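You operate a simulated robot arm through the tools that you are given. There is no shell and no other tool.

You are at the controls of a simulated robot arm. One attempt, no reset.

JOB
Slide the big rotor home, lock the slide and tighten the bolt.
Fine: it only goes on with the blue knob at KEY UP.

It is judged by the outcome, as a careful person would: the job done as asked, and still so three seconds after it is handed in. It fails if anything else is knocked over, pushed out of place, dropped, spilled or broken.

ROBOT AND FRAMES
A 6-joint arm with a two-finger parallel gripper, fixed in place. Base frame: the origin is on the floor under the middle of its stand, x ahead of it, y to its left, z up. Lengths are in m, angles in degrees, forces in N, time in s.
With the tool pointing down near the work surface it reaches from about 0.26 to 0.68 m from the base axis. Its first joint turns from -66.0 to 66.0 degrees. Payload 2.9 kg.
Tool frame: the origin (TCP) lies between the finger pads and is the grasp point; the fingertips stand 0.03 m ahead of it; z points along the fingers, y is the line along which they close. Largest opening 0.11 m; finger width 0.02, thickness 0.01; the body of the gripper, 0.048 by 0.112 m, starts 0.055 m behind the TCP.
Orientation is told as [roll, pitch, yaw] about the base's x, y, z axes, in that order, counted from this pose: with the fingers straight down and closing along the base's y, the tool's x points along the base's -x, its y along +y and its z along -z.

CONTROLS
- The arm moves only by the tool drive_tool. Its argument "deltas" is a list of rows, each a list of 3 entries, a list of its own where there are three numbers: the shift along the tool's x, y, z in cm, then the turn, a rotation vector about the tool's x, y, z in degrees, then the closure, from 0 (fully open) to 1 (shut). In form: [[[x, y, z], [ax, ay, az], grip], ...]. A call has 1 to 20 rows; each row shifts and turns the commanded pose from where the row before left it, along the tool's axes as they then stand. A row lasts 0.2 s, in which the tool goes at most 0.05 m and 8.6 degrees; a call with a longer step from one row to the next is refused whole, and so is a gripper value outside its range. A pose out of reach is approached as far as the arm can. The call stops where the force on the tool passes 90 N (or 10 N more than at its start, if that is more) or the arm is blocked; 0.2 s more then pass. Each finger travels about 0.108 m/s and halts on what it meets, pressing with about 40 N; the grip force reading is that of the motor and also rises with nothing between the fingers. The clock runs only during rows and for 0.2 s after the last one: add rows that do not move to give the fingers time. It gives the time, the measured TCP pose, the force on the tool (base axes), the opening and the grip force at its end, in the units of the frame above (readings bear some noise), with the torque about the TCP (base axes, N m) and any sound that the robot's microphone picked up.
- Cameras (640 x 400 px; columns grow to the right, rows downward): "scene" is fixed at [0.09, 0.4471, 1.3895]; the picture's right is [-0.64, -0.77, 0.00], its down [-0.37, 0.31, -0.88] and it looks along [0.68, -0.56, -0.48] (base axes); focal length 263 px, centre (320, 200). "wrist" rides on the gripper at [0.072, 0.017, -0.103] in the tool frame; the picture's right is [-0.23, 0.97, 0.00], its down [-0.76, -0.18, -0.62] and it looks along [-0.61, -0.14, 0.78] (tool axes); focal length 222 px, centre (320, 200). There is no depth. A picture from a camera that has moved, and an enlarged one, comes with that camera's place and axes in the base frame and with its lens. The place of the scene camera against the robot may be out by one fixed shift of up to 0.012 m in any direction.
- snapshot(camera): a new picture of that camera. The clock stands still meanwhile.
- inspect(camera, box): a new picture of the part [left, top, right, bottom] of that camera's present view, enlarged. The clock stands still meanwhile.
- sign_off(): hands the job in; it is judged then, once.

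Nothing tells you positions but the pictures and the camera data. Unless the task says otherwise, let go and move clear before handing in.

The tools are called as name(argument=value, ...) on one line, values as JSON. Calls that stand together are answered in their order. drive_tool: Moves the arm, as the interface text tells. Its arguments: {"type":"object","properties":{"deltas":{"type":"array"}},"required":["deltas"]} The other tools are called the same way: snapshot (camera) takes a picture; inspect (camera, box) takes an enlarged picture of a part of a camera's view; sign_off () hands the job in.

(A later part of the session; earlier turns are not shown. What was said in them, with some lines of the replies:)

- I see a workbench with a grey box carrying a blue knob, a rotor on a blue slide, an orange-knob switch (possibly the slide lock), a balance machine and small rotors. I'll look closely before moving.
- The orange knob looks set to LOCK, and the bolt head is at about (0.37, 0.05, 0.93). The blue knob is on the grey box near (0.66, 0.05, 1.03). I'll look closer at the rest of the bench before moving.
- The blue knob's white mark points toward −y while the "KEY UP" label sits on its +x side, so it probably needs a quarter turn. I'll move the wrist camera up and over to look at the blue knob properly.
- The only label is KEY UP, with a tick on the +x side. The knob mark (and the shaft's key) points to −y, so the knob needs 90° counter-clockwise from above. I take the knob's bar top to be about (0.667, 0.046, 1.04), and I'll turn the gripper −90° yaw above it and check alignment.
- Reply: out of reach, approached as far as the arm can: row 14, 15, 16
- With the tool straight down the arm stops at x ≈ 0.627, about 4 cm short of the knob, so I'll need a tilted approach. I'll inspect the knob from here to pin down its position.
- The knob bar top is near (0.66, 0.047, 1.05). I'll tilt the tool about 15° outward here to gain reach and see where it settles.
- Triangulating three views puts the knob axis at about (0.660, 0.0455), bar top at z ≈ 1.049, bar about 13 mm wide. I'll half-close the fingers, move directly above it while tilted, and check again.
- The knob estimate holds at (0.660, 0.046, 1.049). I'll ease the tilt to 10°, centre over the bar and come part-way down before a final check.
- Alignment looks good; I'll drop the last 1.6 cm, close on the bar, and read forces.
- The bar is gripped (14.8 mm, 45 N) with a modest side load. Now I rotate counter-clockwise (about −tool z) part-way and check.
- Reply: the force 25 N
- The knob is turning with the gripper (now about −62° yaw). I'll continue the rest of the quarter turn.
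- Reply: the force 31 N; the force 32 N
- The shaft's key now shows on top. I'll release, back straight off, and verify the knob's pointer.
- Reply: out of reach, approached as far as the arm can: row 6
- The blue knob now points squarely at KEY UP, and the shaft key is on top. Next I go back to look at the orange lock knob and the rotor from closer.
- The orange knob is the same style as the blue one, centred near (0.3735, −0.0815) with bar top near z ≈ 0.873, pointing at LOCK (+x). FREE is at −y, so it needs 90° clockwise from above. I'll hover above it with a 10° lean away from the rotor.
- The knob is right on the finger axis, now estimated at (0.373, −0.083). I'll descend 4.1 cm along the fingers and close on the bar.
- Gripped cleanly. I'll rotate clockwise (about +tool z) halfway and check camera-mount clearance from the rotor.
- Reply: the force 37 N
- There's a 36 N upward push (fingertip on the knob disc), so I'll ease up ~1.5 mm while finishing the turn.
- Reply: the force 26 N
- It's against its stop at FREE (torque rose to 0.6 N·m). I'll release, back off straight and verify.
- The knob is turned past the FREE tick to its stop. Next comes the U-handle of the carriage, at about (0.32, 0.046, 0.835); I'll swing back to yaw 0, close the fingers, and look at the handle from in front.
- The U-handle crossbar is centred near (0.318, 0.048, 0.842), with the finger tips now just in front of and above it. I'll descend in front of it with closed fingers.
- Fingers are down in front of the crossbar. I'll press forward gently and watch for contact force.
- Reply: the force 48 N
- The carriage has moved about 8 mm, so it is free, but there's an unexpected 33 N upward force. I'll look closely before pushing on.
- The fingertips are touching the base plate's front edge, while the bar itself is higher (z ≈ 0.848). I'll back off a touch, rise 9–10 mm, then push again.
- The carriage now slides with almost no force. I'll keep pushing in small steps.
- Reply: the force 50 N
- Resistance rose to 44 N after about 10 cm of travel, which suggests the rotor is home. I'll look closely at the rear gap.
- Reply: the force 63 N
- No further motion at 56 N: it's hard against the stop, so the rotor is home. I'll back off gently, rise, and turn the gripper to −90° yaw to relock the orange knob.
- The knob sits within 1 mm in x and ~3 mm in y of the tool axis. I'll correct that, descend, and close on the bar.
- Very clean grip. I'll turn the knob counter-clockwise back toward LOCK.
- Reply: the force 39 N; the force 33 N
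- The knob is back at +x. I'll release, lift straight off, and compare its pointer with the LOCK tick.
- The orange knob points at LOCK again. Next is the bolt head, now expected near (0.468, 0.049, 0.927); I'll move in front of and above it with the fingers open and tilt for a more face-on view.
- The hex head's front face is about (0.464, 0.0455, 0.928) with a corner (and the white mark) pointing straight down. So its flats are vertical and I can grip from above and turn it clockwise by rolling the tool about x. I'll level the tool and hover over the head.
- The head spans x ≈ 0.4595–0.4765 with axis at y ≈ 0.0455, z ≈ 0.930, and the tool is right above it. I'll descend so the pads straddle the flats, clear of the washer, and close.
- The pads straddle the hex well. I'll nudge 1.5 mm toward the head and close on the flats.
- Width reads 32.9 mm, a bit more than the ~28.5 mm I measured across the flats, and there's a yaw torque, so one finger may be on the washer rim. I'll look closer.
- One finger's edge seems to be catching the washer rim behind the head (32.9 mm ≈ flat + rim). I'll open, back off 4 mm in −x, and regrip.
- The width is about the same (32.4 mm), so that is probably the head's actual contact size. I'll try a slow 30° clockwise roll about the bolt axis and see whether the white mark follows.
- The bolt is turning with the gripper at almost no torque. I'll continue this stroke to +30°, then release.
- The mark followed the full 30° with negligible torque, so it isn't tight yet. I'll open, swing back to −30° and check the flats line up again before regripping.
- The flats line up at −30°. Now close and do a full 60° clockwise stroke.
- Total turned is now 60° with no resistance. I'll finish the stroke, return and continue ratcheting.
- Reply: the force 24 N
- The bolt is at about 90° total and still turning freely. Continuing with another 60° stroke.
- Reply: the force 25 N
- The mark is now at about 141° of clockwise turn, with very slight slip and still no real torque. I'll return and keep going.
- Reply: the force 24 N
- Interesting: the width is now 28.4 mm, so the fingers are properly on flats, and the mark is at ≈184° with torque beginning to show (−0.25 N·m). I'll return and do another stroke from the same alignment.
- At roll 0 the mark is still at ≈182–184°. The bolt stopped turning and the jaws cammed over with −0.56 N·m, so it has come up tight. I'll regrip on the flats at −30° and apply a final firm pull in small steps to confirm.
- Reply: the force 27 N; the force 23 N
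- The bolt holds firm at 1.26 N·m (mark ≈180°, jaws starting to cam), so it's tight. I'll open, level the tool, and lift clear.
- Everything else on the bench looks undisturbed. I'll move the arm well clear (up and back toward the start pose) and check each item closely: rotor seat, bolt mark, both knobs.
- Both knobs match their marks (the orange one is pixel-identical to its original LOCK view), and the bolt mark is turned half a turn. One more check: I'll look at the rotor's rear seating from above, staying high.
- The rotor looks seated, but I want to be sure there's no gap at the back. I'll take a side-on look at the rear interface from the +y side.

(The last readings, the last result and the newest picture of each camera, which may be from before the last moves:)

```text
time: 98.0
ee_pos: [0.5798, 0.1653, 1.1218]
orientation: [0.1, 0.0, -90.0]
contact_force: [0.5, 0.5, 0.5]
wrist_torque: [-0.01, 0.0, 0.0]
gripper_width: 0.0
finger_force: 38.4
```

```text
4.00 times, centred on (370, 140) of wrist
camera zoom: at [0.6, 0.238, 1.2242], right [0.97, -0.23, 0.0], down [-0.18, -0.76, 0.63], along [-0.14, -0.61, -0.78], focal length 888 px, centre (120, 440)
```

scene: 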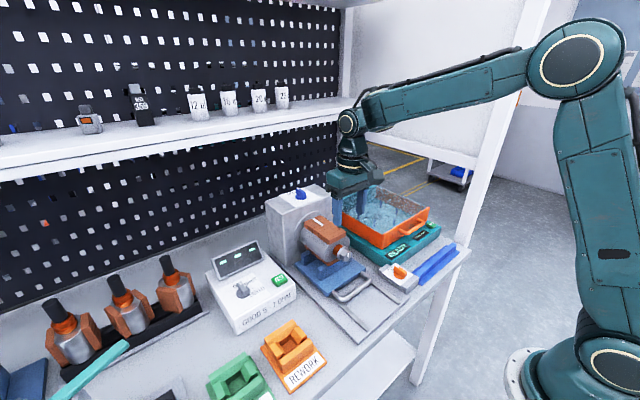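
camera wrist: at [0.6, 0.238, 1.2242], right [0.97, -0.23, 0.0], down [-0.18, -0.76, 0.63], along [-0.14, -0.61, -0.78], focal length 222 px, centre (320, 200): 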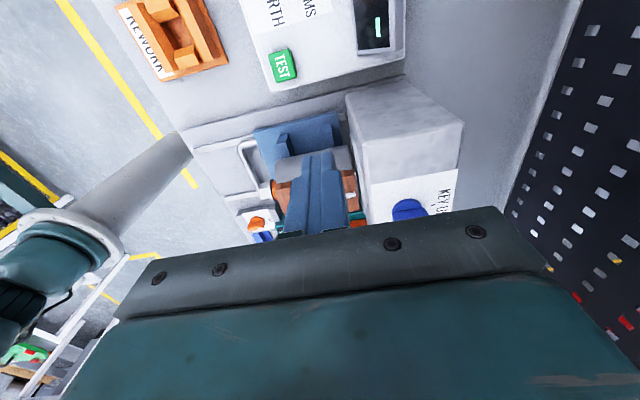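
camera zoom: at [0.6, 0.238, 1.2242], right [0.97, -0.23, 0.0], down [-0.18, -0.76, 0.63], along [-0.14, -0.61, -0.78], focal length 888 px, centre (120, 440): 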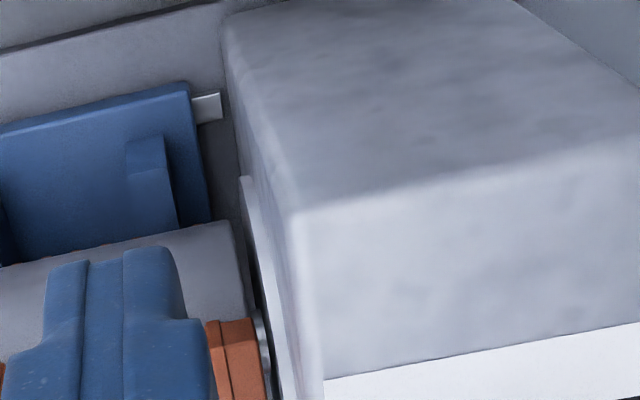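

I can see a small gap at the back with a sliver of shaft, so I need to judge whether this is the true home. I'll open the fingers for an unobstructed view.

drive_tool(deltas=[[[0, 0, 0], [0, 0, 0], 0.5], [[0, 0, 0], [0, 0, 0], 0], [[0, 0, 0], [0, 0, 0], 0]])

inspect(camera="wrist", box=[230, 80, 410, 200])

inspect(camera="wrist", box=[330, 120, 400, 190])

```text
time: 98.8
ee_pos: [0.5806, 0.1649, 1.1214]
orientation: [-0.1, -0.1, -90.2]
contact_force: [-0.5, 0.0, 0.0]
wrist_torque: [-0.02, 0.0, -0.01]
gripper_width: 0.1097
finger_force: 0.1
```

```text
3.33 times, centred on (320, 140) of wrist
camera zoom: at [0.6, 0.2378, 1.2244], right [0.97, -0.23, 0.0], down [-0.18, -0.76, 0.63], along [-0.14, -0.61, -0.78], focal length 740 px, centre (320, 400)
```

zoom: 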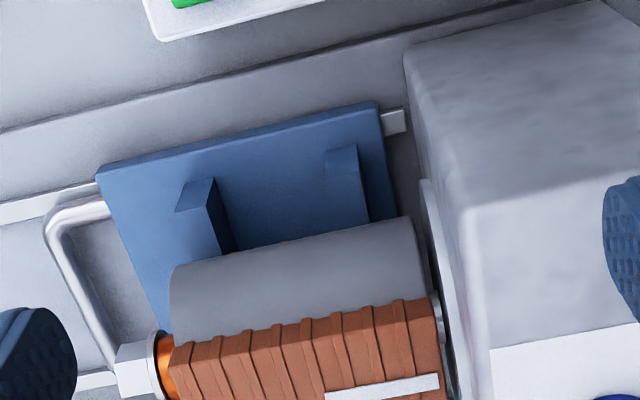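

```text
5.71 times, centred on (365, 155) of wrist
camera zoom: at [0.6, 0.2378, 1.2244], right [0.97, -0.23, 0.0], down [-0.18, -0.76, 0.63], along [-0.14, -0.61, -0.78], focal length 1269 px, centre (63, 457)
```

zoom: 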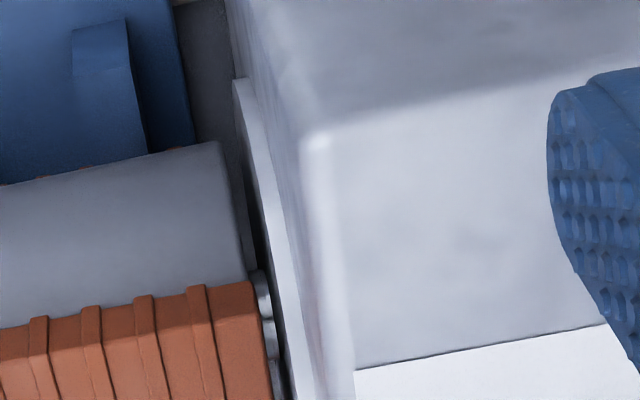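

The rotor stopped rigidly at its full ~10 cm of travel, with zero further motion between 44 N and 56 N. The ~5 mm left in front of the flange is just the slide's end stop, well past the key, so I take this as home. I'll retreat up and back to the start area and take a last look.

drive_tool(deltas=[[[0, 0, -4], [0, 0, 0], 0], [[0, -2, -4], [0, 0, 0], 0], [[-3, -3.5, 0], [0, 0, 0], 0], [[-3, -3.5, 0], [0, 0, 0], 0], [[-3.5, -3.5, 0], [0, 0, 0], 0], [[-3.5, -3, 0], [0, 0, 0], 0], [[-3.5, -3, 0], [0, 0, 0], 0], [[-3.5, -2.5, 0], [0, 0, 0], 0], [[-3.5, 0, 0], [0, 0, 0], 0], [[-3.5, 0, 0], [0, 0, 0], 0], [[0, 0, 0], [0, 0, 0], 0]])

snapshot(camera="scene")

inspect(camera="scene", box=[260, 170, 420, 300])

```text
time: 101.2
ee_pos: [0.3712, -0.1034, 1.2033]
orientation: [-0.1, -0.2, -90.1]
contact_force: [0.2, -0.6, -0.8]
wrist_torque: [-0.04, 0.02, 0.0]
gripper_width: 0.11
finger_force: 0.1
```

```text
taken
```

scene: 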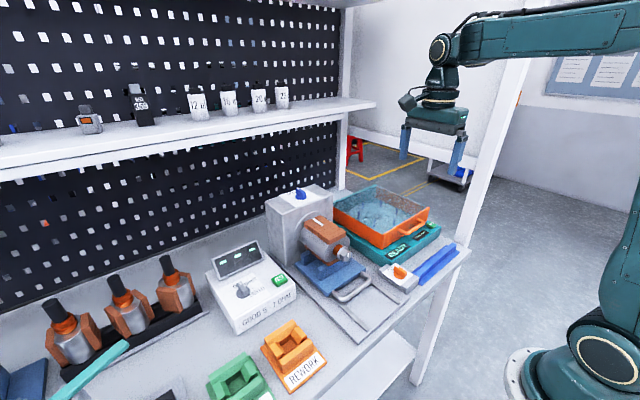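

```text
3.08 times, centred on (340, 235) of scene
camera zoom: at [0.09, 0.4471, 1.3895], right [-0.64, -0.77, 0.0], down [-0.37, 0.31, -0.88], along [0.68, -0.56, -0.48], focal length 810 px, centre (258, 92)
```

zoom: 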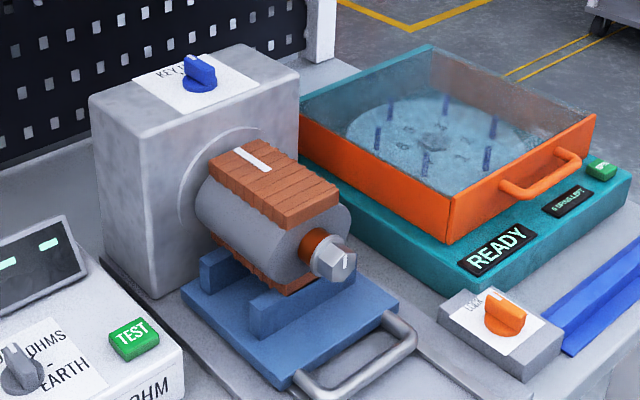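

The final check looks right. The rotor is home on the shaft, the blue knob is at KEY UP and the orange knob is at LOCK. The bolt is turned half a turn to its stop, nothing else has moved, and the arm is clear, so I'm handing in.

sign_off()

```text
The job is handed in.
```

The job is handed in: the big rotor is slid home, the slide is locked and the bolt is tight.

- **Blue knob:** it was a quarter turn off, so I turned it to KEY UP. The shaft's key came to the top before I slid anything.
- **Slide:** I turned the orange knob to FREE and pushed the carriage about 10 cm. It stopped hard and did not move further at 56 N.
- **Lock:** I turned the orange knob back to LOCK. In the scene camera it looks the same as it did at the start. I did not pull on the carriage to test the lock.
- **Bolt:** it turned clockwise about 180° before it stopped. It then held against about 1.3 N·m without turning further.

About 5 mm remains between the back of the rotor and the flange. The slide stops dead there, so I took that as home.

Nothing else on the bench appears to have moved, and the arm is clear of it.
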